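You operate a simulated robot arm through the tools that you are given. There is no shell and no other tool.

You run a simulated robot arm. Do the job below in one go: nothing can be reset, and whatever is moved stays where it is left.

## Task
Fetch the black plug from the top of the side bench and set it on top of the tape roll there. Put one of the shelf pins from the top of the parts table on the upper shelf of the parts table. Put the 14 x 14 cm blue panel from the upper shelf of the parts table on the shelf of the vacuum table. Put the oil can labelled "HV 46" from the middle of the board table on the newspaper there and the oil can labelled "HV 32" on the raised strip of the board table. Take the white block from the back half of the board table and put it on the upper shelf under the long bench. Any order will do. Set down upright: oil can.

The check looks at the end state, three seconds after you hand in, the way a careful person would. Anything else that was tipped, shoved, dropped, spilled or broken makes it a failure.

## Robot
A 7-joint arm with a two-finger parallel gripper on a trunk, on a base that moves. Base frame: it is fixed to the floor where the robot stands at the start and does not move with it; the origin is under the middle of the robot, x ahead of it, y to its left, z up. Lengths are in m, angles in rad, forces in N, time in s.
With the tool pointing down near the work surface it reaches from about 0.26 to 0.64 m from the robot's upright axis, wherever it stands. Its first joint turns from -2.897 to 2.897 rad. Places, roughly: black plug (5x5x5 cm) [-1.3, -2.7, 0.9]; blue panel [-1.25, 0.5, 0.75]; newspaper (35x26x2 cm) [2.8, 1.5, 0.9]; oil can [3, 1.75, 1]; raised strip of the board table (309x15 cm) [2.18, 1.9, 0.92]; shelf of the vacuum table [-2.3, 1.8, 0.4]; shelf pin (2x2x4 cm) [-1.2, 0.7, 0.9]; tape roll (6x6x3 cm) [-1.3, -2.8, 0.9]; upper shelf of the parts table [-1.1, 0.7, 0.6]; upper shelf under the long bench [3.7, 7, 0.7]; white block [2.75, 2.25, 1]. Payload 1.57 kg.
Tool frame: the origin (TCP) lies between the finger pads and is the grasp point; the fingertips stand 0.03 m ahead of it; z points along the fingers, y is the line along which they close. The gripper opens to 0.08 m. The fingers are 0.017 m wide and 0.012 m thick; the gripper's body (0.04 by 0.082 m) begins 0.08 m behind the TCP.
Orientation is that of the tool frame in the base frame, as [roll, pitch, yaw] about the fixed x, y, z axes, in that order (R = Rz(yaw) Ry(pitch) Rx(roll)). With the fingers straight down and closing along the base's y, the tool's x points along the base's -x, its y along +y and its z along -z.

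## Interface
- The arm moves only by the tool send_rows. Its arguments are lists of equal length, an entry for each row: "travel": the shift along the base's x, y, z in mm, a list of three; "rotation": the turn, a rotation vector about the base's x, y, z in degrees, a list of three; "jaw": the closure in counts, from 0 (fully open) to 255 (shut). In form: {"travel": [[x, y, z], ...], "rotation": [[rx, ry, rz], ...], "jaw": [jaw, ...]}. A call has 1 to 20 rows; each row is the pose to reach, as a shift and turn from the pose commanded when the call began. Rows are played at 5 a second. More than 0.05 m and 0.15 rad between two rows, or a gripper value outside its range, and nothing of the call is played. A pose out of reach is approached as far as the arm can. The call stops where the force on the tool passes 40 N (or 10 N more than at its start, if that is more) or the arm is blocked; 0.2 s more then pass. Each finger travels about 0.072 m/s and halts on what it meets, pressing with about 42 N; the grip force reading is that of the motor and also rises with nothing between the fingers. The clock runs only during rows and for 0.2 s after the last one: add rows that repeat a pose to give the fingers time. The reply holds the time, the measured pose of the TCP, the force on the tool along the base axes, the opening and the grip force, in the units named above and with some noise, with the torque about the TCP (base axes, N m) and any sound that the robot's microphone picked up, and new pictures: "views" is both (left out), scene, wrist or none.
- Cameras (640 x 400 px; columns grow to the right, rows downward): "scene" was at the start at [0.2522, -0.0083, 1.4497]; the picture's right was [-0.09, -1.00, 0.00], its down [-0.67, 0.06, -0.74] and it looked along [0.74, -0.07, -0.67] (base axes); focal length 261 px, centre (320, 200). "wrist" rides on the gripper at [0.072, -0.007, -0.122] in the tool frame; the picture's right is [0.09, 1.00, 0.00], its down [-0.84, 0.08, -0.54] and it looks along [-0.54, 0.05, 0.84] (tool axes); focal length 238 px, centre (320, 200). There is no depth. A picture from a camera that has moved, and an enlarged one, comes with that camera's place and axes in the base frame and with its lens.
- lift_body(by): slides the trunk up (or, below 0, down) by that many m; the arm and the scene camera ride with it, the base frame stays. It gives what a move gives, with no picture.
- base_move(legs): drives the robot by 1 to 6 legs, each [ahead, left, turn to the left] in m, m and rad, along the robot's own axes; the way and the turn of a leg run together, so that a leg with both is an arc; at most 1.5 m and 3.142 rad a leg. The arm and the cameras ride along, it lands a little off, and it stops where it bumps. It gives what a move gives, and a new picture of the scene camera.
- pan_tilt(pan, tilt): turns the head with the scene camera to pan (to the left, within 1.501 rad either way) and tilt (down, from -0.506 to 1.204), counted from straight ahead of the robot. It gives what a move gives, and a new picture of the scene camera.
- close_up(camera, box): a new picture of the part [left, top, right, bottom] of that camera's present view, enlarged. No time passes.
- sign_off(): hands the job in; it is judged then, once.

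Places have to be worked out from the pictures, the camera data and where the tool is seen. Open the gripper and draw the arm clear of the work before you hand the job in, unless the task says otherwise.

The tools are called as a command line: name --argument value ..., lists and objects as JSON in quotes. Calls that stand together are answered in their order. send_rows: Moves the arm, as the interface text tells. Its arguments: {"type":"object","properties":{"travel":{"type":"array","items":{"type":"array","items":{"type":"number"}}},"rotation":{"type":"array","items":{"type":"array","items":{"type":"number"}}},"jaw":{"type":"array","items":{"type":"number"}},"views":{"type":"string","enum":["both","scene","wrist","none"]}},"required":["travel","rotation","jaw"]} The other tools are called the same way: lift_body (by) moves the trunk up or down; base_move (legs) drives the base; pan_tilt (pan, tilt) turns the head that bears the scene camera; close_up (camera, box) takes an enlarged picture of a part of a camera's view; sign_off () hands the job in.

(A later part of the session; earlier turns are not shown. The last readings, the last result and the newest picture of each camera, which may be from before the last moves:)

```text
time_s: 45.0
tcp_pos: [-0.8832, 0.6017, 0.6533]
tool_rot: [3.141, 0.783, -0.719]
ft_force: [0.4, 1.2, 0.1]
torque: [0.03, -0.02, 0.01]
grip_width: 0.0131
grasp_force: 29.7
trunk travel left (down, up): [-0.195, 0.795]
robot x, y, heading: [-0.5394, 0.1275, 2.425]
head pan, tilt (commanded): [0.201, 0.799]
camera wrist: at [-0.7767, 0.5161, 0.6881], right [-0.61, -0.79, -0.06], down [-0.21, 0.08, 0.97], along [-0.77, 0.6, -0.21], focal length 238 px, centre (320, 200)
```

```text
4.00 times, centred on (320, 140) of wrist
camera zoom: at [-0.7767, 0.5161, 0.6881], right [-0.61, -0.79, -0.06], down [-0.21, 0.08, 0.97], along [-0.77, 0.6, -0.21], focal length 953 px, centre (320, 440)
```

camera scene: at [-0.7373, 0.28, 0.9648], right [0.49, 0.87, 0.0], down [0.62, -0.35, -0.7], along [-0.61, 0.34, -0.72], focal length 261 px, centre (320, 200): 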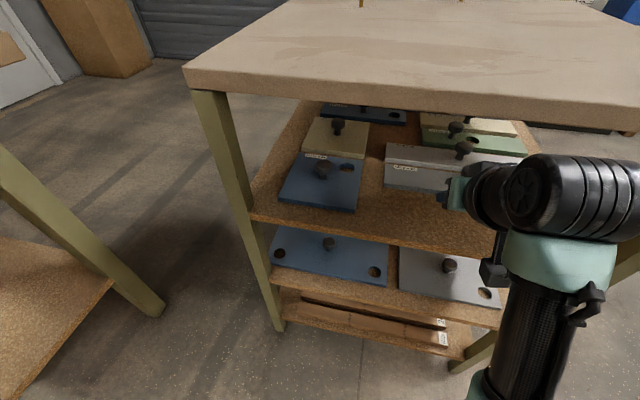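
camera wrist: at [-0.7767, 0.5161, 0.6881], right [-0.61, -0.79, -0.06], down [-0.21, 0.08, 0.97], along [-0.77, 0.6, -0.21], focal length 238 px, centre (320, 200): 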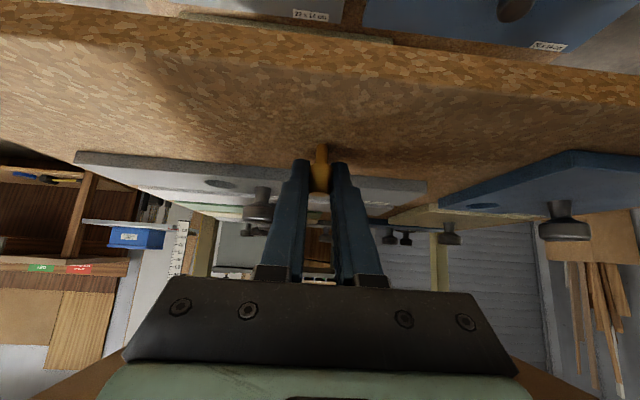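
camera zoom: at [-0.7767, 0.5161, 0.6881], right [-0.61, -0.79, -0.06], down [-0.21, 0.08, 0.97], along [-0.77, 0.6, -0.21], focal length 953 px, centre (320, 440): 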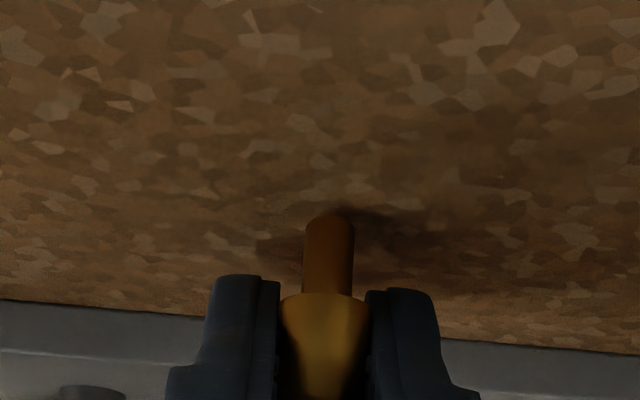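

No contact yet (force ≈0) but the contact shadow is close. I lower in small steps.

send_rows --travel '[[0, 0, -2], [0, 0, -4], [0, 0, -4]]' --rotation '[[0, 0, 0], [0, 0, 0], [0, 0, 0]]' --jaw '[255, 255, 255]' --views "none"

close_up --camera "wrist" --box '[240, 90, 400, 190]'

```text
time_s: 45.8
tcp_pos: [-0.8841, 0.601, 0.6503]
tool_rot: [3.14, 0.788, -0.718]
ft_force: [0.1, -1.4, 6.4]
torque: [-0.03, 0.01, 0.01]
grip_width: 0.0128
grasp_force: 30.0
trunk travel left (down, up): [-0.195, 0.795]
robot x, y, heading: [-0.5387, 0.1231, 2.421]
head pan, tilt (commanded): [0.201, 0.799]
```

```text
4.00 times, centred on (320, 140) of wrist
camera zoom: at [-0.7774, 0.5154, 0.6846], right [-0.61, -0.79, -0.07], down [-0.21, 0.08, 0.98], along [-0.77, 0.6, -0.21], focal length 953 px, centre (320, 440)
```

zoom: 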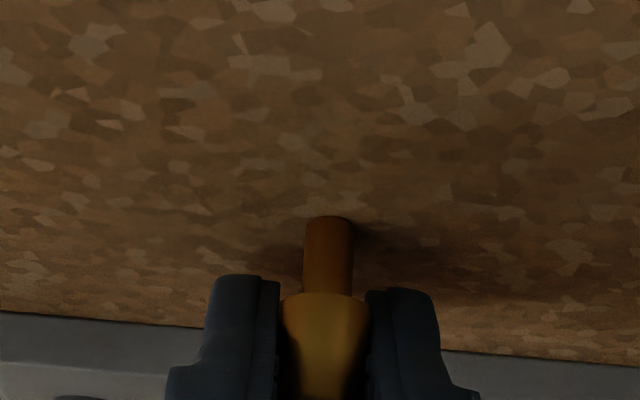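

The pin now presses the shelf with about 6 N. I relieve about 1 mm and open the fingers gradually.

send_rows --travel '[[0, 0, 1], [0, 0, 1], [0, 0, 1], [0, 0, 1], [0, 0, 1], [0, 0, 1], [0, 0, 1]]' --rotation '[[0, 0, 0], [0, 0, 0], [0, 0, 0], [0, 0, 0], [0, 0, 0], [0, 0, 0], [0, 0, 0]]' --jaw '[255, 200, 190, 170, 130, 80, 80]' --views "wrist"

```text
time_s: 47.4
tcp_pos: [-0.8845, 0.6002, 0.6501]
tool_rot: [3.141, 0.784, -0.721]
ft_force: [0.3, -0.5, -0.7]
torque: [-0.01, 0.0, 0.0]
grip_width: 0.055
grasp_force: 0.0
trunk travel left (down, up): [-0.195, 0.795]
robot x, y, heading: [-0.5411, 0.1323, 2.426]
head pan, tilt (commanded): [0.201, 0.799]
camera wrist: at [-0.7777, 0.5151, 0.685], right [-0.61, -0.79, -0.06], down [-0.21, 0.08, 0.97], along [-0.77, 0.6, -0.21], focal length 238 px, centre (320, 200)
```

wrist: 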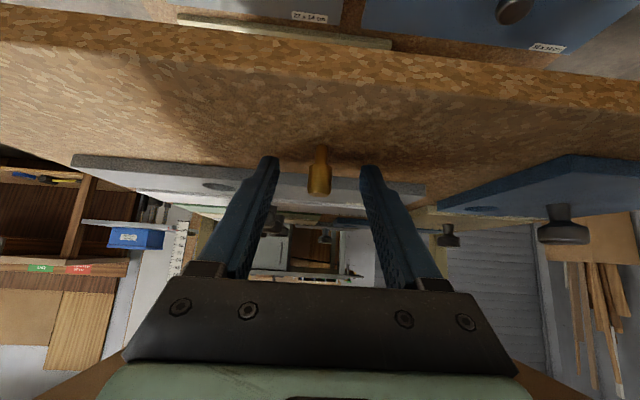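

The pin stands on the shelf, released. I retract horizontally out of the shelf.

send_rows --travel '[[8, -7, 1], [30, -26, 3], [60, -52, 6], [98, -85, 12], [98, -85, 12]]' --rotation '[[0, 0, 0], [0, 0, 0], [0, 0, 0], [0, 0, 0], [0, 0, 0]]' --jaw '[80, 40, 0, 0, 0]' --views "both"

```text
refused: row 4 steps farther than a row can; nothing moved
```

send_rows --travel '[[8, -7, 1], [30, -26, 3], [55, -48, 6], [78, -68, 10], [98, -85, 12]]' --rotation '[[0, 0, 0], [0, 0, 0], [0, 0, 0], [0, 0, 0], [0, 0, 0]]' --jaw '[80, 40, 0, 0, 0]' --views "both"

```text
time_s: 48.6
tcp_pos: [-0.7874, 0.5131, 0.6623]
tool_rot: [3.139, 0.783, -0.718]
ft_force: [-0.2, -0.5, 0.9]
torque: [-0.02, -0.03, 0.0]
grip_width: 0.0799
grasp_force: 0.0
trunk travel left (down, up): [-0.195, 0.795]
robot x, y, heading: [-0.5371, 0.128, 2.424]
head pan, tilt (commanded): [0.201, 0.799]
camera scene: at [-0.7372, 0.28, 0.9648], right [0.49, 0.87, 0.0], down [0.62, -0.35, -0.7], along [-0.61, 0.34, -0.72], focal length 261 px, centre (320, 200)
camera wrist: at [-0.6812, 0.4287, 0.6979], right [-0.61, -0.79, -0.06], down [-0.21, 0.08, 0.97], along [-0.77, 0.6, -0.21], focal length 238 px, centre (320, 200)
```

scene: 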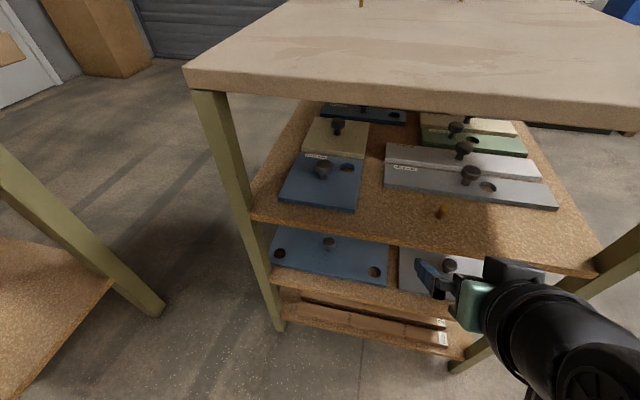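
wrist: 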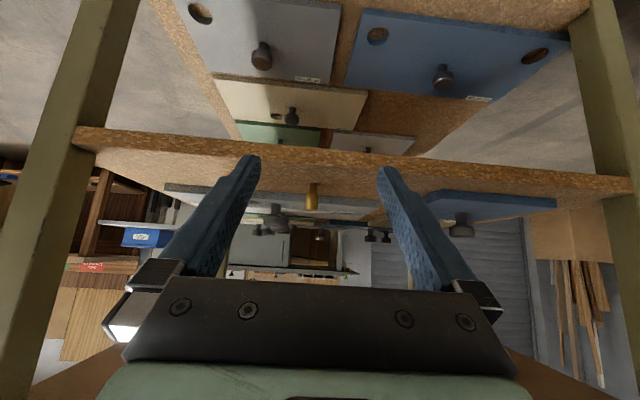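

The pin stands upright on the upper shelf. Now I shift left in front of the blue panel and flatten the tool to about 35° below horizontal.

send_rows --travel '[[-27, -32, 5], [-54, -63, 10], [-81, -94, 13], [-110, -127, 13], [-140, -160, 13], [-140, -160, 13]]' --rotation '[[2.2, 2.5, 0], [4.4, 5.0, 0], [6.57, 7.54, 0], [6.57, 7.54, 0], [6.57, 7.54, 0], [6.57, 7.54, 0]]' --jaw '[0, 0, 0, 0, 0, 0]' --views "both"

```text
time_s: 50.0
tcp_pos: [-0.9422, 0.3575, 0.6801]
tool_rot: [3.139, 0.958, -0.721]
ft_force: [-0.8, -0.2, -0.3]
torque: [0.03, 0.04, -0.02]
grip_width: 0.0802
grasp_force: 0.0
out of reach, approached as far as the arm can: row 2, 3, 4, 5, 6
trunk travel left (down, up): [-0.195, 0.795]
robot x, y, heading: [-0.5414, 0.1277, 2.422]
head pan, tilt (commanded): [0.201, 0.799]
camera scene: at [-0.7373, 0.2799, 0.9648], right [0.49, 0.87, 0.0], down [0.62, -0.35, -0.7], along [-0.61, 0.35, -0.72], focal length 261 px, centre (320, 200)
camera wrist: at [-0.8321, 0.2699, 0.6905], right [-0.62, -0.78, -0.07], down [-0.08, -0.03, 1.0], along [-0.78, 0.62, -0.04], focal length 238 px, centre (320, 200)
```

scene: 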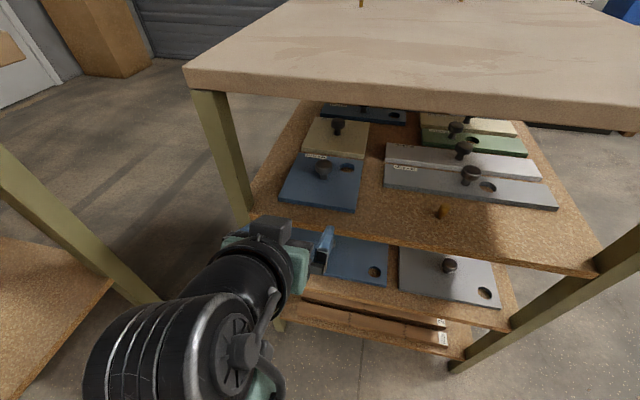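
wrist: 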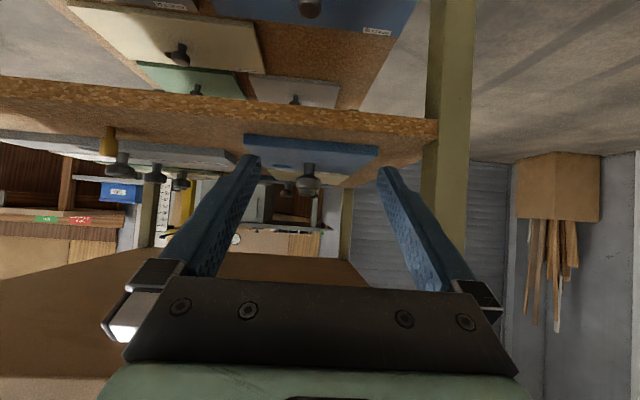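

The wrist view puts the knob at R≈-0.338, n≈1.121, z≈0.655, straight ahead of the open fingers. I advance to straddle it.

send_rows --travel '[[-28, 31, -3], [-56, 58, -6], [-84, 84, -9], [-104, 102, -9], [-104, 102, -9]]' --rotation '[[0, 0, 0], [0, 0, 0], [0, 0, 0], [0, 0, 0], [0, 0, 0]]' --jaw '[0, 0, 0, 0, 0]' --views "both"

```text
time_s: 51.2
tcp_pos: [-1.0477, 0.4605, 0.6669]
tool_rot: [3.135, 0.96, -0.718]
ft_force: [0.0, 0.8, -0.7]
torque: [0.02, 0.0, 0.01]
grip_width: 0.0799
grasp_force: 0.1
trunk travel left (down, up): [-0.195, 0.795]
robot x, y, heading: [-0.5401, 0.1318, 2.426]
head pan, tilt (commanded): [0.201, 0.799]
camera scene: at [-0.7373, 0.28, 0.9648], right [0.49, 0.87, 0.0], down [0.62, -0.35, -0.7], along [-0.61, 0.34, -0.72], focal length 261 px, centre (320, 200)
camera wrist: at [-0.9373, 0.3731, 0.676], right [-0.62, -0.79, -0.07], down [-0.08, -0.03, 1.0], along [-0.78, 0.62, -0.04], focal length 238 px, centre (320, 200)
```

scene: 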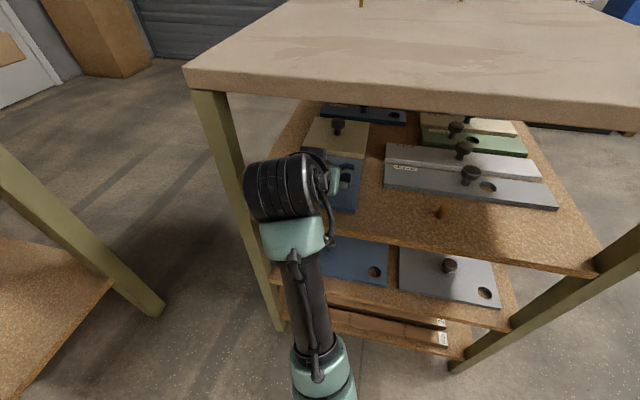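
wrist: 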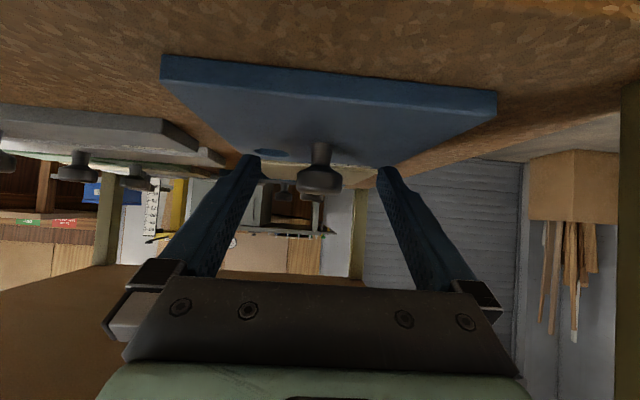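

The knob head (z 0.646–0.666) sits centred between the fingers, about 2 cm further in. I advance those 2 cm and close on it.

send_rows --travel '[[-8, 7, -3], [-15, 13, -5], [-15, 13, -5], [-15, 13, -5], [-15, 13, -5], [-15, 13, -5], [-15, 13, -5], [-15, 13, -5]]' --rotation '[[0, 0, 0], [0, 0, 0], [0, 0, 0], [0, 0, 0], [0, 0, 0], [0, 0, 0], [0, 0, 0], [0, 0, 0]]' --jaw '[0, 0, 0, 80, 160, 255, 255, 255]' --views "both"

```text
time_s: 53.0
tcp_pos: [-1.0606, 0.4744, 0.6605]
tool_rot: [3.14, 0.958, -0.719]
ft_force: [-1.1, -0.8, -0.4]
torque: [0.04, 0.01, 0.03]
grip_width: 0.0307
grasp_force: 40.1
trunk travel left (down, up): [-0.195, 0.795]
robot x, y, heading: [-0.5399, 0.1285, 2.421]
head pan, tilt (commanded): [0.201, 0.799]
camera scene: at [-0.7373, 0.28, 0.9648], right [0.49, 0.87, 0.0], down [0.62, -0.35, -0.7], along [-0.61, 0.34, -0.72], focal length 261 px, centre (320, 200)
camera wrist: at [-0.9513, 0.3865, 0.6711], right [-0.61, -0.79, -0.07], down [-0.08, -0.03, 1.0], along [-0.78, 0.62, -0.04], focal length 238 px, centre (320, 200)
```

scene: 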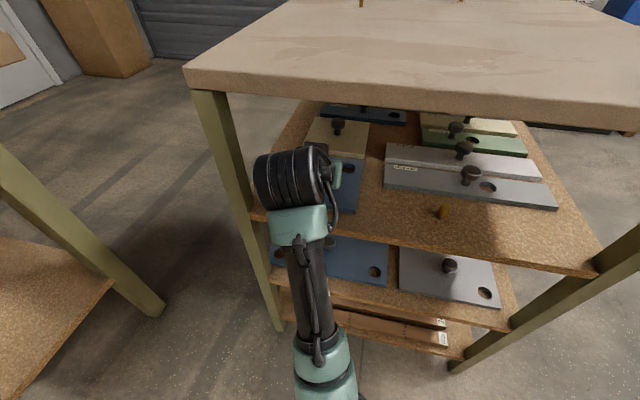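
wrist: 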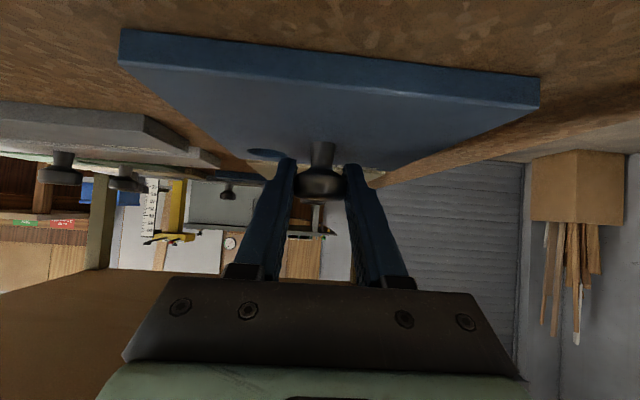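

Knob gripped (30.7 mm, 40 N). I lift 20 mm and check the panel's weight and tilt.

send_rows --travel '[[0, 0, 5], [0, 0, 12], [0, 0, 20], [0, 0, 20]]' --rotation '[[0, 0, 0], [0, 0, 0], [0, 0, 0], [0, 0, 0]]' --jaw '[255, 255, 255, 255]' --views "both"

```text
time_s: 54.0
tcp_pos: [-1.0605, 0.4734, 0.6811]
tool_rot: [3.139, 0.958, -0.72]
ft_force: [0.3, 0.2, -2.5]
torque: [0.0, 0.0, -0.01]
grip_width: 0.031
grasp_force: 39.9
trunk travel left (down, up): [-0.195, 0.795]
robot x, y, heading: [-0.5398, 0.129, 2.422]
head pan, tilt (commanded): [0.201, 0.799]
camera scene: at [-0.7374, 0.28, 0.9647], right [0.49, 0.87, 0.0], down [0.62, -0.35, -0.7], along [-0.61, 0.34, -0.72], focal length 261 px, centre (320, 200)
camera wrist: at [-0.951, 0.3856, 0.6919], right [-0.61, -0.79, -0.07], down [-0.08, -0.03, 1.0], along [-0.78, 0.62, -0.04], focal length 238 px, centre (320, 200)
```

scene: 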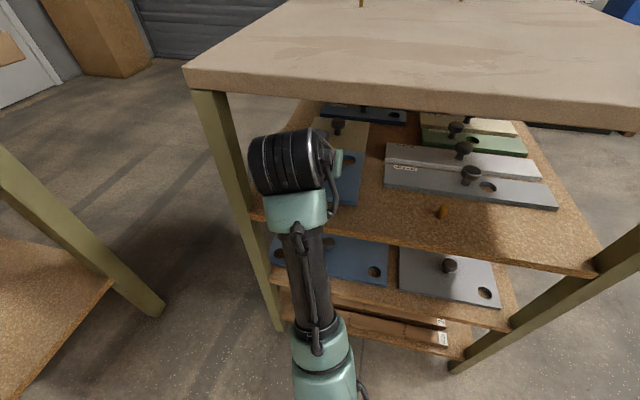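
wrist: 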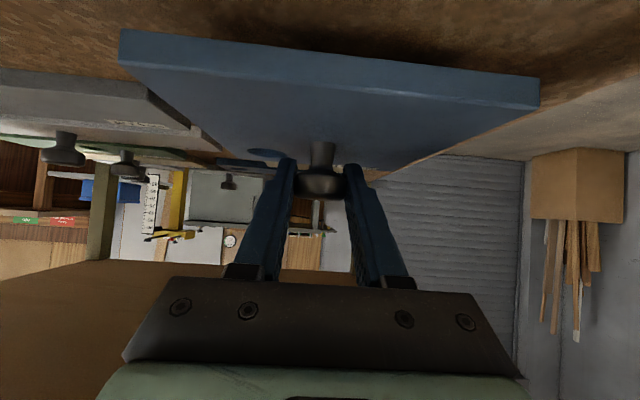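

The panel hangs level at about 2.5 N. I draw it straight back out of the shelf, slightly right to clear the leg, then back the base away.

send_rows --travel '[[20, -10, 0], [45, -30, 2], [72, -52, 3], [98, -74, 4], [108, -80, 5]]' --rotation '[[0, 0, 0], [0, 0, 0], [0, 0, 0], [0, 0, 0], [0, 0, 0]]' --jaw '[255, 255, 255, 255, 255]' --views "both"

base_move --legs '[[-0.3, 0, 0]]'

```text
time_s: 55.2
tcp_pos: [-0.9519, 0.3943, 0.6873]
tool_rot: [3.14, 0.96, -0.718]
ft_force: [-0.1, 0.9, -1.7]
torque: [-0.02, -0.01, 0.01]
grip_width: 0.0305
grasp_force: 40.2
trunk travel left (down, up): [-0.195, 0.795]
robot x, y, heading: [-0.5387, 0.1328, 2.42]
head pan, tilt (commanded): [0.201, 0.799]
camera scene: at [-0.7373, 0.28, 0.9648], right [0.49, 0.87, 0.0], down [0.62, -0.35, -0.7], along [-0.61, 0.34, -0.72], focal length 261 px, centre (320, 200)
camera wrist: at [-0.8413, 0.3066, 0.6974], right [-0.62, -0.78, -0.07], down [-0.08, -0.03, 1.0], along [-0.78, 0.62, -0.04], focal length 238 px, centre (320, 200)
```

scene: 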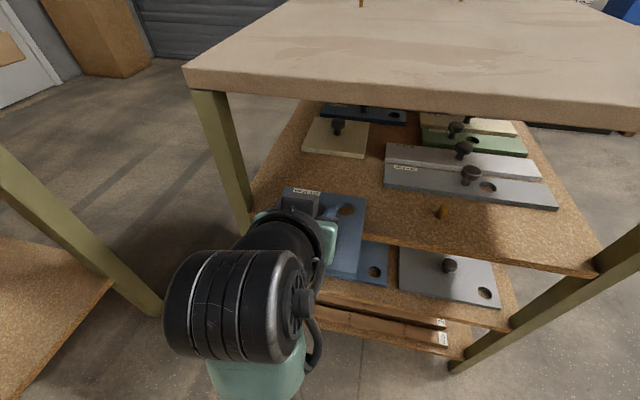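
wrist: 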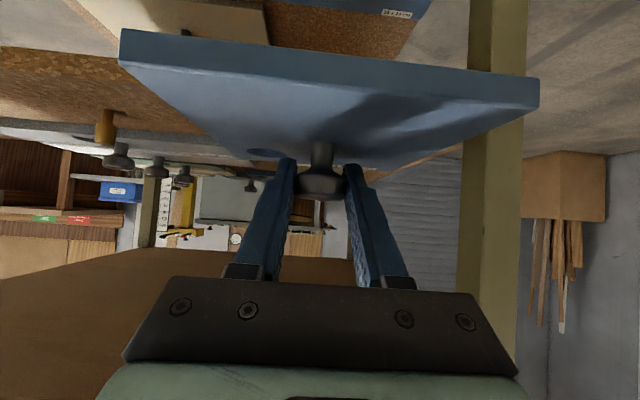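

```text
time_s: 57.3
tcp_pos: [-0.7217, 0.1948, 0.6872]
tool_rot: [3.139, 0.96, -0.723]
ft_force: [-0.2, 0.9, -2.2]
torque: [-0.02, 0.01, 0.01]
grip_width: 0.0306
grasp_force: 39.6
trunk travel left (down, up): [-0.195, 0.795]
robot x, y, heading: [-0.3102, -0.0734, 2.422]
head pan, tilt (commanded): [0.201, 0.799]
camera scene: at [-0.5084, 0.0802, 0.9647], right [0.5, 0.87, 0.0], down [0.62, -0.36, -0.7], along [-0.6, 0.35, -0.72], focal length 261 px, centre (320, 200)
```

scene: 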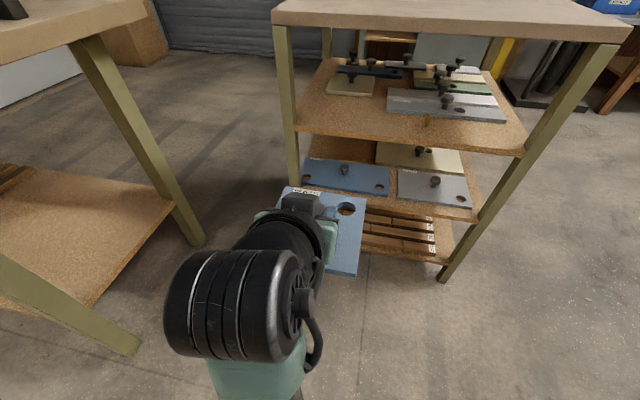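

Panel is out and the pin still stands. I raise the trunk and look over the parts table toward the vacuum table.

lift_body --by 0.45

pan_tilt --pan -0.1 --tilt 0.35

```text
refused: 0.45 is not a number from -0.4 to 0.4
```

```text
time_s: 58.2
tcp_pos: [-0.721, 0.1946, 0.6873]
tool_rot: [-3.142, 0.957, -0.723]
ft_force: [-0.1, -0.1, -1.0]
torque: [-0.02, -0.01, -0.02]
grip_width: 0.0308
grasp_force: 40.0
trunk travel left (down, up): [-0.195, 0.795]
robot x, y, heading: [-0.3085, -0.0734, 2.417]
head pan, tilt (commanded): [-0.099, 0.351]
camera scene: at [-0.5019, 0.1081, 1.0043], right [0.73, 0.68, 0.0], down [0.24, -0.25, -0.94], along [-0.64, 0.69, -0.34], focal length 261 px, centre (320, 200)
```

scene: 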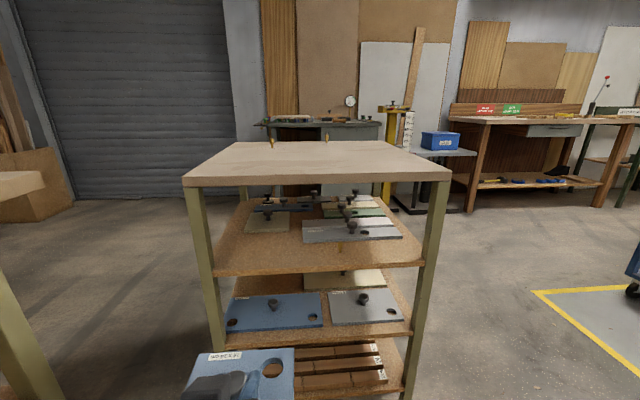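

lift_body --by 0.4

pan_tilt --pan -0.05 --tilt 0.45

close_up --camera "scene" --box '[200, 60, 440, 210]'

```text
time_s: 62.0
tcp_pos: [-0.7212, 0.1946, 1.0875]
tool_rot: [3.141, 0.958, -0.723]
ft_force: [-0.7, 0.7, -3.1]
torque: [0.01, -0.04, -0.02]
grip_width: 0.0307
grasp_force: 40.1
trunk travel left (down, up): [-0.595, 0.395]
robot x, y, heading: [-0.3134, -0.0722, 2.422]
head pan, tilt (commanded): [-0.099, 0.351]
```

```text
time_s: 62.7
tcp_pos: [-0.722, 0.1945, 1.087]
tool_rot: [3.14, 0.959, -0.725]
ft_force: [0.7, 0.3, -1.4]
torque: [-0.01, -0.02, 0.0]
grip_width: 0.0309
grasp_force: 39.3
trunk travel left (down, up): [-0.595, 0.395]
robot x, y, heading: [-0.3124, -0.0713, 2.42]
head pan, tilt (commanded): [-0.051, 0.45]
camera scene: at [-0.5043, 0.1042, 1.3952], right [0.7, 0.72, 0.0], down [0.31, -0.3, -0.9], along [-0.65, 0.63, -0.43], focal length 261 px, centre (320, 200)
```

scene: 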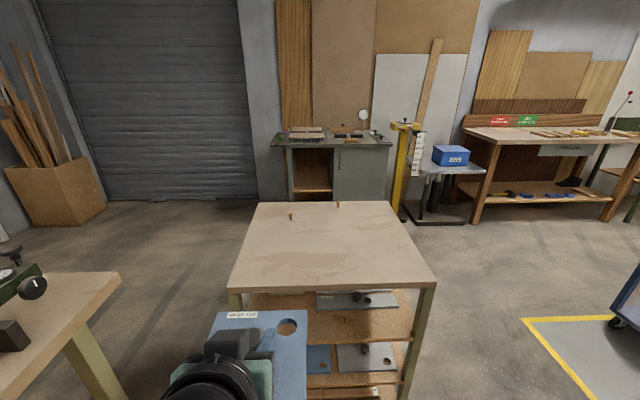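

```text
2.67 times, centred on (320, 135) of scene
camera zoom: at [-0.5043, 0.1042, 1.3952], right [0.7, 0.72, 0.0], down [0.31, -0.3, -0.9], along [-0.65, 0.63, -0.43], focal length 696 px, centre (320, 373)
```

zoom: 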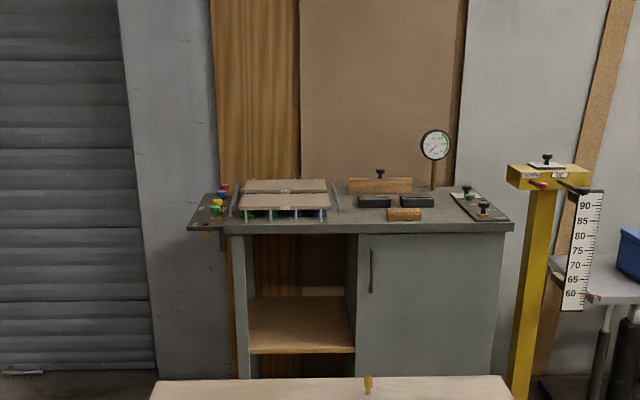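

The vacuum table stands behind the parts table with an open shelf compartment on its left (front at n≈2.69, opening R from -0.38 to 0.0). I drive around the right of the parts table, keeping my heading.

base_move --legs '[[0, -0.96, 0], [0.9, 0, 0]]'

pan_tilt --pan 0.4 --tilt 0.5

```text
time_s: 72.0
tcp_pos: [-0.8181, 1.4772, 1.0877]
tool_rot: [3.14, 0.958, -0.69]
ft_force: [0.7, -0.4, -2.1]
torque: [0.0, 0.02, 0.02]
grip_width: 0.0309
grasp_force: 40.1
trunk travel left (down, up): [-0.595, 0.395]
robot x, y, heading: [-0.4007, 1.2214, 2.448]
head pan, tilt (commanded): [-0.051, 0.45]
camera scene: at [-0.5976, 1.3937, 1.3951], right [0.67, 0.74, 0.0], down [0.32, -0.29, -0.9], along [-0.66, 0.61, -0.44], focal length 261 px, centre (320, 200)
```

scene: 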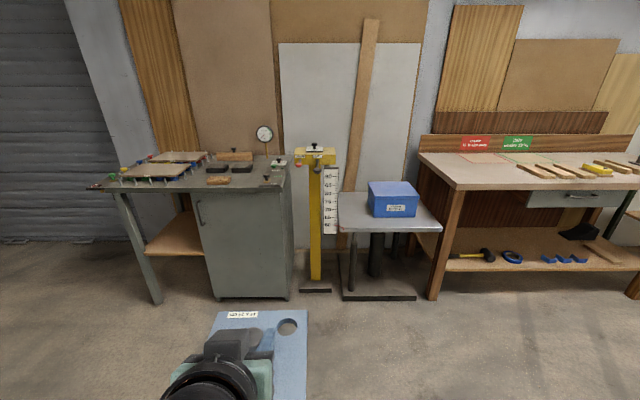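

```text
time_s: 72.9
tcp_pos: [-0.8177, 1.4766, 1.0874]
tool_rot: [3.14, 0.959, -0.689]
ft_force: [-1.3, 0.6, -3.4]
torque: [-0.01, -0.01, 0.0]
grip_width: 0.0309
grasp_force: 39.9
trunk travel left (down, up): [-0.595, 0.395]
robot x, y, heading: [-0.3931, 1.2284, 2.449]
head pan, tilt (commanded): [0.4, 0.499]
camera scene: at [-0.6167, 1.3577, 1.3907], right [0.29, 0.96, 0.0], down [0.46, -0.14, -0.88], along [-0.84, 0.25, -0.48], focal length 261 px, centre (320, 200)
```

scene: 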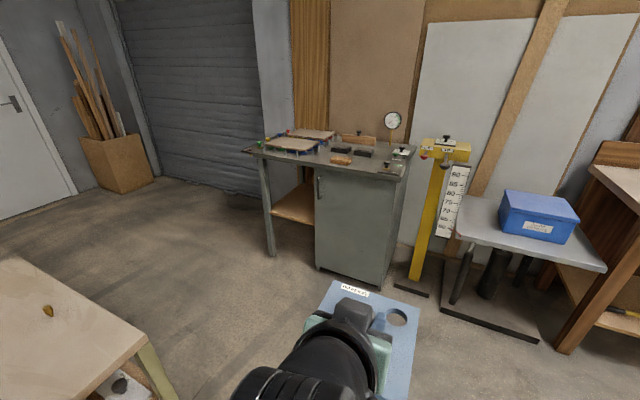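

I'm at (-0.40, 1.22), heading 2.449; the vacuum table's open compartment is ahead-left (R -0.39 to 0.0, front n≈2.7). I drive ahead 0.87 m, then left 0.76 m.

base_move --legs '[[0.87, 0, 0], [0, 0.76, 0]]'

pan_tilt --pan 0.1 --tilt 0.7

```text
time_s: 81.2
tcp_pos: [-1.9806, 1.4706, 1.0856]
tool_rot: [3.141, 0.958, -0.711]
ft_force: [0.7, 0.3, -3.0]
torque: [-0.02, -0.03, 0.01]
grip_width: 0.0305
grasp_force: 39.9
trunk travel left (down, up): [-0.595, 0.395]
robot x, y, heading: [-1.5652, 1.2015, 2.435]
head pan, tilt (commanded): [0.4, 0.499]
camera scene: at [-1.7828, 1.3459, 1.3907], right [0.31, 0.95, 0.0], down [0.46, -0.15, -0.88], along [-0.84, 0.27, -0.48], focal length 261 px, centre (320, 200)
```

scene: 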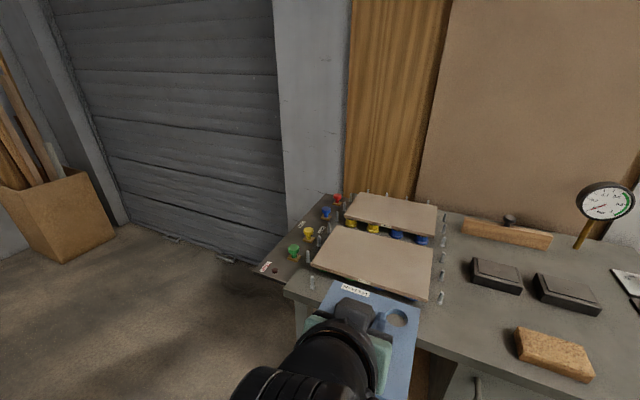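

```text
time_s: 82.0
tcp_pos: [-1.9801, 1.4712, 1.0873]
tool_rot: [3.14, 0.959, -0.712]
ft_force: [-0.8, 1.4, -2.0]
torque: [0.01, 0.01, -0.02]
grip_width: 0.0308
grasp_force: 40.2
trunk travel left (down, up): [-0.595, 0.395]
robot x, y, heading: [-1.5627, 1.2045, 2.436]
head pan, tilt (commanded): [0.099, 0.7]
camera scene: at [-1.7656, 1.3669, 1.373], right [0.57, 0.82, 0.0], down [0.53, -0.37, -0.77], along [-0.63, 0.44, -0.64], focal length 261 px, centre (320, 200)
```

scene: 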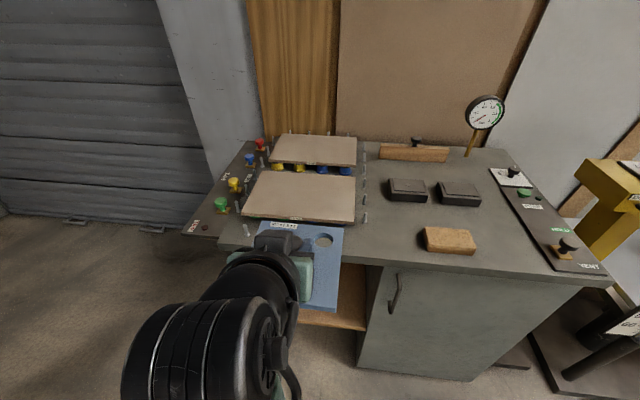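

Panel is over free floor, about 12 cm in front of the table's edge, laterally centred on the opening. I lower the trunk to bring it to shelf height.

lift_body --by -0.4

lift_body --by -0.18

pan_tilt --pan 0.1 --tilt 0.55

send_rows --travel '[[0, 0, 0]]' --rotation '[[0, 0, 0]]' --jaw '[255]' --views "wrist"

```text
time_s: 85.8
tcp_pos: [-1.9811, 1.4708, 0.6866]
tool_rot: [3.141, 0.958, -0.713]
ft_force: [0.7, 0.2, -2.0]
torque: [0.0, -0.01, -0.01]
grip_width: 0.0308
grasp_force: 39.9
trunk travel left (down, up): [-0.195, 0.795]
robot x, y, heading: [-1.5646, 1.2079, 2.43]
head pan, tilt (commanded): [0.099, 0.7]
```

```text
time_s: 87.8
tcp_pos: [-1.9807, 1.4709, 0.5066]
tool_rot: [3.138, 0.958, -0.711]
ft_force: [0.1, 0.6, -1.9]
torque: [-0.01, -0.04, 0.01]
grip_width: 0.0307
grasp_force: 40.4
trunk travel left (down, up): [-0.015, 0.975]
robot x, y, heading: [-1.5691, 1.2101, 2.43]
head pan, tilt (commanded): [0.099, 0.7]
```

```text
time_s: 88.5
tcp_pos: [-1.9815, 1.4693, 0.5065]
tool_rot: [3.141, 0.957, -0.714]
ft_force: [0.3, -0.2, -2.0]
torque: [-0.07, -0.01, -0.01]
grip_width: 0.0309
grasp_force: 39.4
trunk travel left (down, up): [-0.015, 0.975]
robot x, y, heading: [-1.5652, 1.2105, 2.427]
head pan, tilt (commanded): [0.099, 0.55]
camera scene: at [-1.7694, 1.3697, 0.8061], right [0.58, 0.82, 0.0], down [0.43, -0.3, -0.85], along [-0.7, 0.49, -0.52], focal length 261 px, centre (320, 200)
```

scene: 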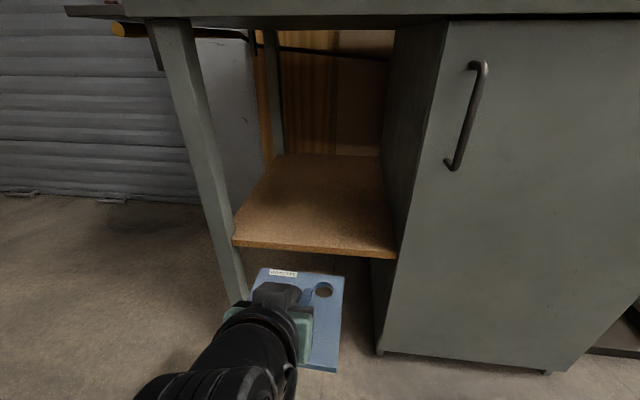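

```text
time_s: 89.0
tcp_pos: [-1.9808, 1.4703, 0.5073]
tool_rot: [3.141, 0.958, -0.713]
ft_force: [-0.2, -0.7, -2.0]
torque: [0.04, -0.02, 0.0]
grip_width: 0.0305
grasp_force: 40.0
trunk travel left (down, up): [-0.015, 0.975]
robot x, y, heading: [-1.5664, 1.2097, 2.43]
head pan, tilt (commanded): [0.099, 0.55]
camera wrist: at [-1.8707, 1.3836, 0.5174], right [-0.61, -0.79, -0.07], down [-0.08, -0.03, 1.0], along [-0.79, 0.61, -0.04], focal length 238 px, centre (320, 200)
```

wrist: 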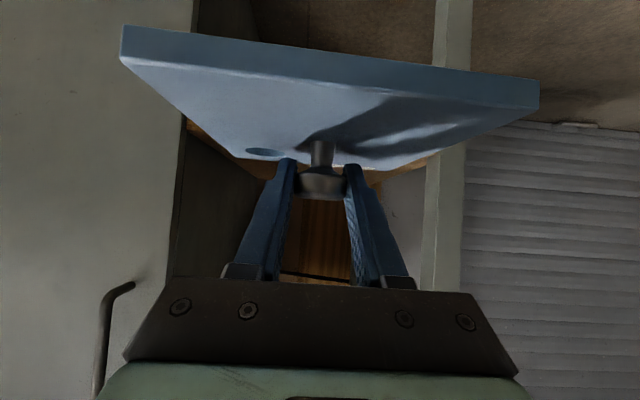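

Shelf surface works out near z≈0.40, front n≈2.69, and the panel's underside is at about 0.46. I drive 0.25 m forward so the panel enters over the shelf.

base_move --legs '[[0.25, 0, 0]]'

pan_tilt --pan 0.1 --tilt 0.75

```text
time_s: 90.7
tcp_pos: [-2.1629, 1.6265, 0.5068]
tool_rot: [3.138, 0.957, -0.712]
ft_force: [0.1, -0.3, -1.6]
torque: [0.0, -0.04, 0.02]
grip_width: 0.0306
grasp_force: 40.2
trunk travel left (down, up): [-0.015, 0.975]
robot x, y, heading: [-1.7475, 1.3609, 2.43]
head pan, tilt (commanded): [0.099, 0.55]
camera scene: at [-1.9508, 1.526, 0.8062], right [0.57, 0.82, 0.0], down [0.43, -0.3, -0.85], along [-0.7, 0.49, -0.52], focal length 261 px, centre (320, 200)
```

scene: 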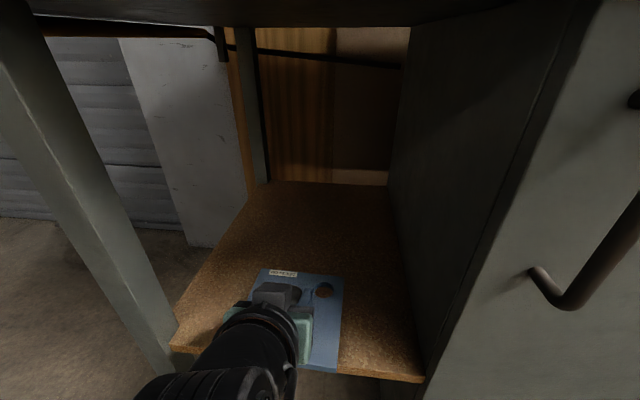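

```text
time_s: 91.5
tcp_pos: [-2.1622, 1.6267, 0.5078]
tool_rot: [3.14, 0.957, -0.713]
ft_force: [0.1, 0.2, -2.1]
torque: [-0.01, -0.01, 0.01]
grip_width: 0.0307
grasp_force: 39.8
trunk travel left (down, up): [-0.015, 0.975]
robot x, y, heading: [-1.7493, 1.3632, 2.429]
head pan, tilt (commanded): [0.099, 0.75]
camera scene: at [-1.9452, 1.5221, 0.7888], right [0.57, 0.82, 0.0], down [0.56, -0.39, -0.73], along [-0.6, 0.42, -0.68], focal length 261 px, centre (320, 200)
```

scene: 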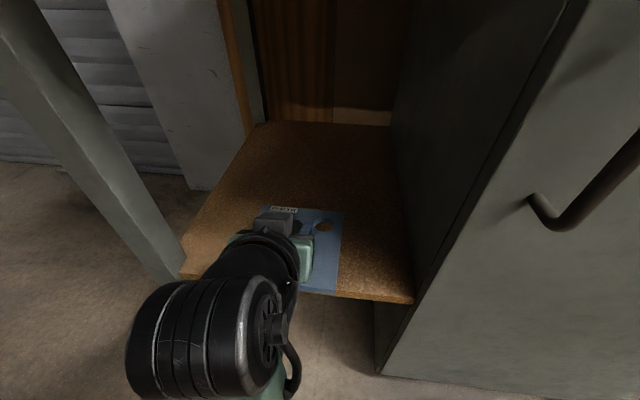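

Panel is now over the shelf. I move 11 cm further in and lower 40 mm.

send_rows --travel '[[-28, 24, 0], [-56, 48, 0], [-83, 72, 0], [-83, 72, -15], [-83, 72, -30], [-83, 72, -40], [-83, 72, -40]]' --rotation '[[0, 0, 0], [0, 0, 0], [0, 0, 0], [0, 0, 0], [0, 0, 0], [0, 0, 0], [0, 0, 0]]' --jaw '[255, 255, 255, 255, 255, 255, 255]' --views "both"

```text
time_s: 93.1
tcp_pos: [-2.2452, 1.7002, 0.4666]
tool_rot: [3.141, 0.958, -0.711]
ft_force: [0.2, 1.0, -1.9]
torque: [0.03, -0.01, 0.0]
grip_width: 0.0305
grasp_force: 39.5
trunk travel left (down, up): [-0.015, 0.975]
robot x, y, heading: [-1.7497, 1.362, 2.426]
head pan, tilt (commanded): [0.099, 0.75]
camera scene: at [-1.9452, 1.5221, 0.7887], right [0.57, 0.82, 0.0], down [0.56, -0.39, -0.73], along [-0.6, 0.42, -0.68], focal length 261 px, centre (320, 200)
camera wrist: at [-2.1351, 1.6118, 0.477], right [-0.61, -0.79, -0.07], down [-0.08, -0.03, 1.0], along [-0.79, 0.61, -0.04], focal length 238 px, centre (320, 200)
```

scene: 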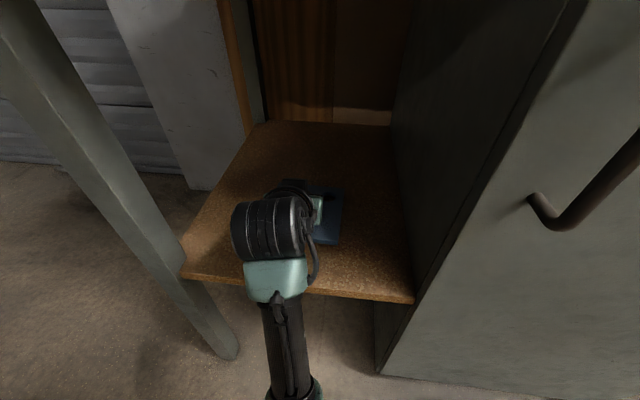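
wrist: 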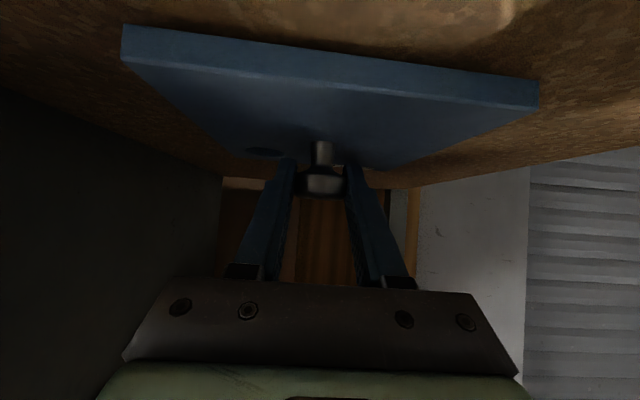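

The panel is over the shelf with no contact yet (-1.9 N, its own weight). I lower in small steps.

send_rows --travel '[[0, 0, -3], [0, 0, -6], [0, 0, -9], [0, 0, -9]]' --rotation '[[0, 0, 0], [0, 0, 0], [0, 0, 0], [0, 0, 0]]' --jaw '[255, 255, 255, 255]' --views "wrist"

```text
time_s: 94.1
tcp_pos: [-2.2459, 1.6995, 0.4613]
tool_rot: [3.139, 0.965, -0.713]
ft_force: [2.4, -2.0, 13.7]
torque: [-0.6, -0.67, 0.04]
grip_width: 0.0307
grasp_force: 39.8
trunk travel left (down, up): [-0.015, 0.975]
robot x, y, heading: [-1.7506, 1.3596, 2.43]
head pan, tilt (commanded): [0.099, 0.75]
camera wrist: at [-2.1351, 1.6122, 0.4705], right [-0.61, -0.79, -0.07], down [-0.07, -0.04, 1.0], along [-0.79, 0.61, -0.03], focal length 238 px, centre (320, 200)
```

wrist: 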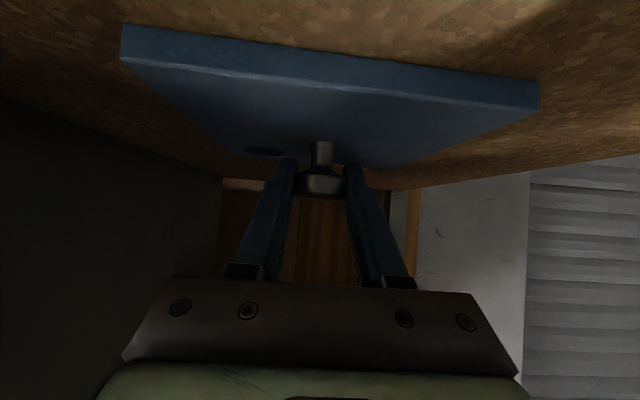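

Contact at about 14 N. I ease up 3 mm to unload and open the fingers.

send_rows --travel '[[0, 0, 2], [0, 0, 3], [0, 0, 3], [0, 0, 3], [0, 0, 3], [0, 0, 3], [0, 0, 3]]' --rotation '[[0, 0, 0], [0, 0, 0], [0, 0, 0], [0, 0, 0], [0, 0, 0], [0, 0, 0], [0, 0, 0]]' --jaw '[255, 255, 150, 120, 60, 0, 0]' --views "both"

```text
time_s: 95.7
tcp_pos: [-2.2457, 1.6995, 0.4604]
tool_rot: [3.14, 0.958, -0.712]
ft_force: [-0.2, -0.4, 0.5]
torque: [0.0, -0.01, -0.01]
grip_width: 0.0801
grasp_force: 0.0
trunk travel left (down, up): [-0.015, 0.975]
robot x, y, heading: [-1.7471, 1.3649, 2.432]
head pan, tilt (commanded): [0.099, 0.75]
camera scene: at [-1.9451, 1.522, 0.7888], right [0.57, 0.82, 0.0], down [0.56, -0.39, -0.73], along [-0.6, 0.42, -0.68], focal length 261 px, centre (320, 200)
camera wrist: at [-2.1345, 1.6121, 0.471], right [-0.61, -0.79, -0.07], down [-0.08, -0.03, 1.0], along [-0.79, 0.61, -0.04], focal length 238 px, centre (320, 200)
```

scene: 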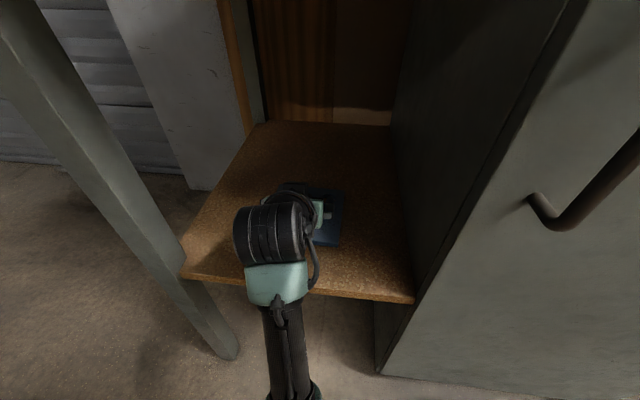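
wrist: 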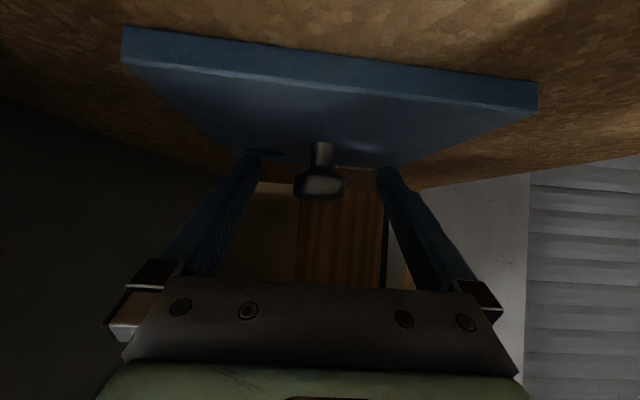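

The panel rests on the shelf. I withdraw backward and up a little, then back the base off and raise the trunk.

send_rows --travel '[[10, -9, 2], [35, -30, 5], [65, -56, 10], [95, -82, 15], [105, -91, 20]]' --rotation '[[0, 0, 0], [0, 0, 0], [0, 0, 0], [0, 0, 0], [0, 0, 0]]' --jaw '[0, 0, 0, 0, 0]' --views "none"

base_move --legs '[[-0.27, 0, 0]]'

lift_body --by 0.4

lift_body --by 0.2

```text
time_s: 96.9
tcp_pos: [-2.1429, 1.6108, 0.4807]
tool_rot: [3.14, 0.957, -0.713]
ft_force: [0.0, -0.8, 0.1]
torque: [-0.01, 0.02, 0.02]
grip_width: 0.0801
grasp_force: 0.0
out of reach, approached as far as the arm can: row 5
trunk travel left (down, up): [-0.015, 0.975]
robot x, y, heading: [-1.7442, 1.3606, 2.426]
head pan, tilt (commanded): [0.099, 0.75]
```

```text
time_s: 98.8
tcp_pos: [-1.9389, 1.4331, 0.4803]
tool_rot: [3.141, 0.957, -0.714]
ft_force: [0.7, 0.8, 0.1]
torque: [0.04, 0.0, -0.03]
grip_width: 0.0799
grasp_force: 0.1
trunk travel left (down, up): [-0.015, 0.975]
robot x, y, heading: [-1.5435, 1.1887, 2.429]
head pan, tilt (commanded): [0.099, 0.75]
camera scene: at [-1.7405, 1.3458, 0.7888], right [0.58, 0.82, 0.0], down [0.56, -0.39, -0.73], along [-0.6, 0.42, -0.68], focal length 261 px, centre (320, 200)
```

scene: 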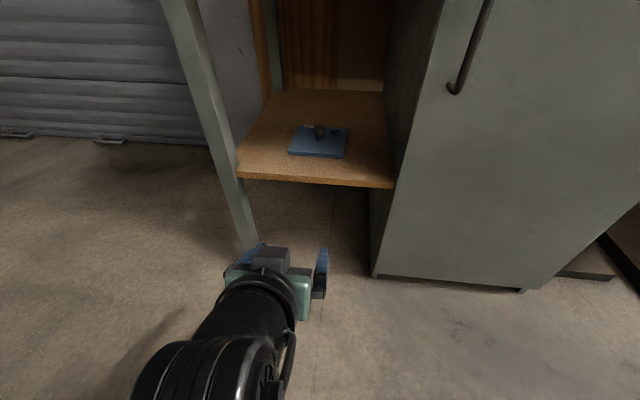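

```text
time_s: 102.6
tcp_pos: [-1.9391, 1.4345, 0.8808]
tool_rot: [3.14, 0.957, -0.713]
ft_force: [0.5, -0.6, -0.1]
torque: [-0.01, -0.03, 0.01]
grip_width: 0.0801
grasp_force: 0.0
trunk travel left (down, up): [-0.415, 0.575]
robot x, y, heading: [-1.5413, 1.1904, 2.428]
head pan, tilt (commanded): [0.099, 0.75]
```

```text
time_s: 104.8
tcp_pos: [-1.9374, 1.4354, 1.0806]
tool_rot: [3.14, 0.959, -0.714]
ft_force: [0.6, -0.6, 0.8]
torque: [0.0, -0.02, 0.02]
grip_width: 0.08
grasp_force: 0.0
trunk travel left (down, up): [-0.615, 0.375]
robot x, y, heading: [-1.543, 1.1873, 2.425]
head pan, tilt (commanded): [0.099, 0.75]
```

The blue panel sits well on the vacuum table's shelf. Next is the side bench: I go back around the parts table's right side.

base_move --legs '[[0, -0.83, 0], [-1.1, 0, 0]]'

```text
time_s: 114.4
tcp_pos: [-0.5642, 1.298, 1.0815]
tool_rot: [-3.141, 0.959, -0.722]
ft_force: [-0.7, -0.9, 0.8]
torque: [-0.01, -0.01, -0.03]
grip_width: 0.0802
grasp_force: 0.0
trunk travel left (down, up): [-0.615, 0.375]
robot x, y, heading: [-0.1709, 1.0484, 2.419]
head pan, tilt (commanded): [0.099, 0.75]
camera scene: at [-0.3658, 1.2072, 1.3889], right [0.58, 0.81, 0.0], down [0.55, -0.4, -0.73], along [-0.59, 0.43, -0.68], focal length 261 px, centre (320, 200)
```

scene: 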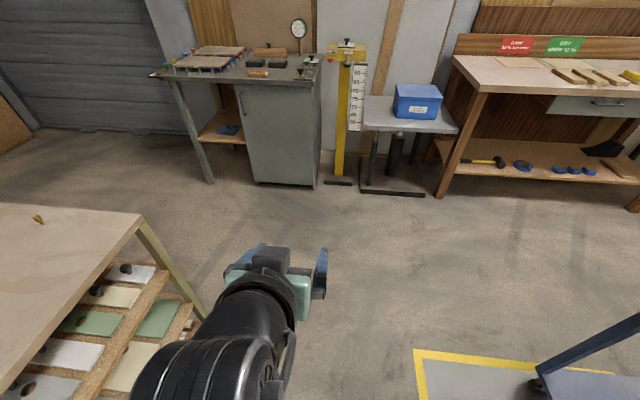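

base_move --legs '[[-0.97, 0, 0], [0, 1.0, 0], [0, 0, 1.58]]'

pan_tilt --pan 0.3 --tilt 0.4

```text
time_s: 128.2
tcp_pos: [-0.3189, -0.7597, 1.0794]
tool_rot: [3.139, 0.959, 0.857]
ft_force: [0.4, 0.1, 0.2]
torque: [-0.01, -0.02, 0.01]
grip_width: 0.0799
grasp_force: 0.1
trunk travel left (down, up): [-0.615, 0.375]
robot x, y, heading: [-0.0743, -0.364, -2.287]
head pan, tilt (commanded): [0.099, 0.75]
camera scene: at [-0.2325, -0.5625, 1.3888], right [-0.82, 0.58, 0.0], down [0.39, 0.56, -0.73], along [-0.42, -0.6, -0.68], focal length 261 px, centre (320, 200)
```

scene: 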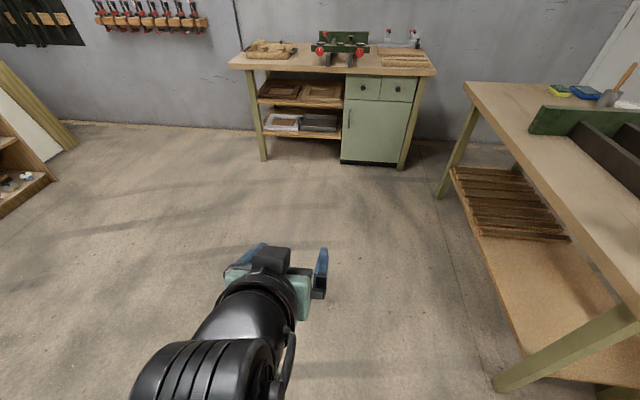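

```text
time_s: 129.1
tcp_pos: [-0.3203, -0.7621, 1.0799]
tool_rot: [3.139, 0.958, 0.857]
ft_force: [0.0, 0.6, 0.6]
torque: [0.01, -0.01, 0.02]
grip_width: 0.0803
grasp_force: 0.1
trunk travel left (down, up): [-0.615, 0.375]
robot x, y, heading: [-0.0727, -0.3661, -2.287]
head pan, tilt (commanded): [0.3, 0.4]
camera scene: at [-0.222, -0.5796, 1.4198], right [-0.92, 0.4, 0.0], down [0.16, 0.36, -0.92], along [-0.37, -0.84, -0.39], focal length 261 px, centre (320, 200)
```

scene: 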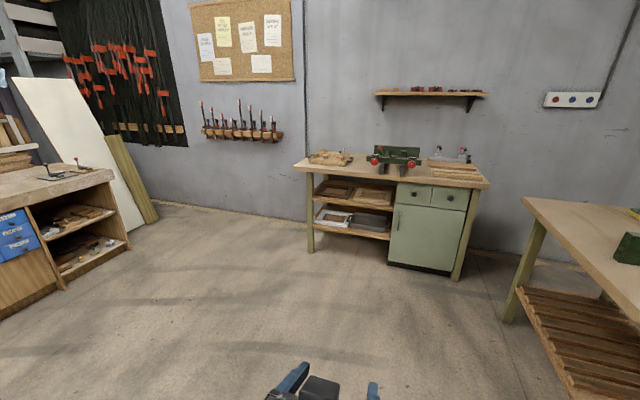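

close_up --camera "scene" --box '[280, 130, 520, 280]'

close_up --camera "scene" --box '[290, 140, 390, 200]'

```text
2.67 times, centred on (400, 205) of scene
camera zoom: at [-0.222, -0.5796, 1.4198], right [-0.92, 0.4, 0.0], down [0.16, 0.36, -0.92], along [-0.37, -0.84, -0.39], focal length 696 px, centre (107, 187)
```

zoom: 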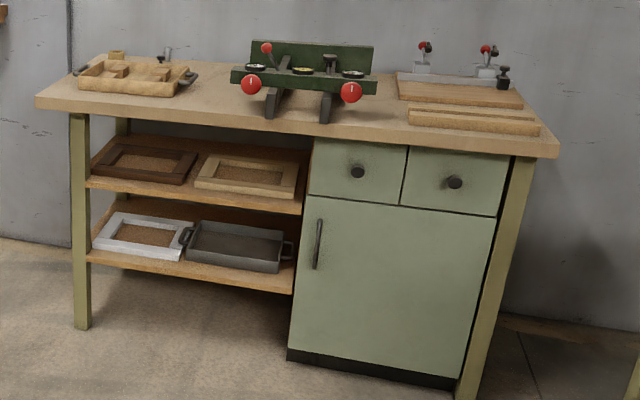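

```text
6.40 times, centred on (340, 170) of scene
camera zoom: at [-0.222, -0.5796, 1.4198], right [-0.92, 0.4, 0.0], down [0.16, 0.36, -0.92], along [-0.37, -0.84, -0.39], focal length 1670 px, centre (192, 392)
```

zoom: 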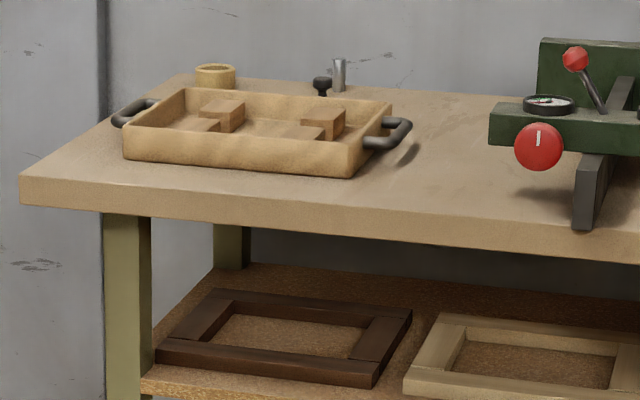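

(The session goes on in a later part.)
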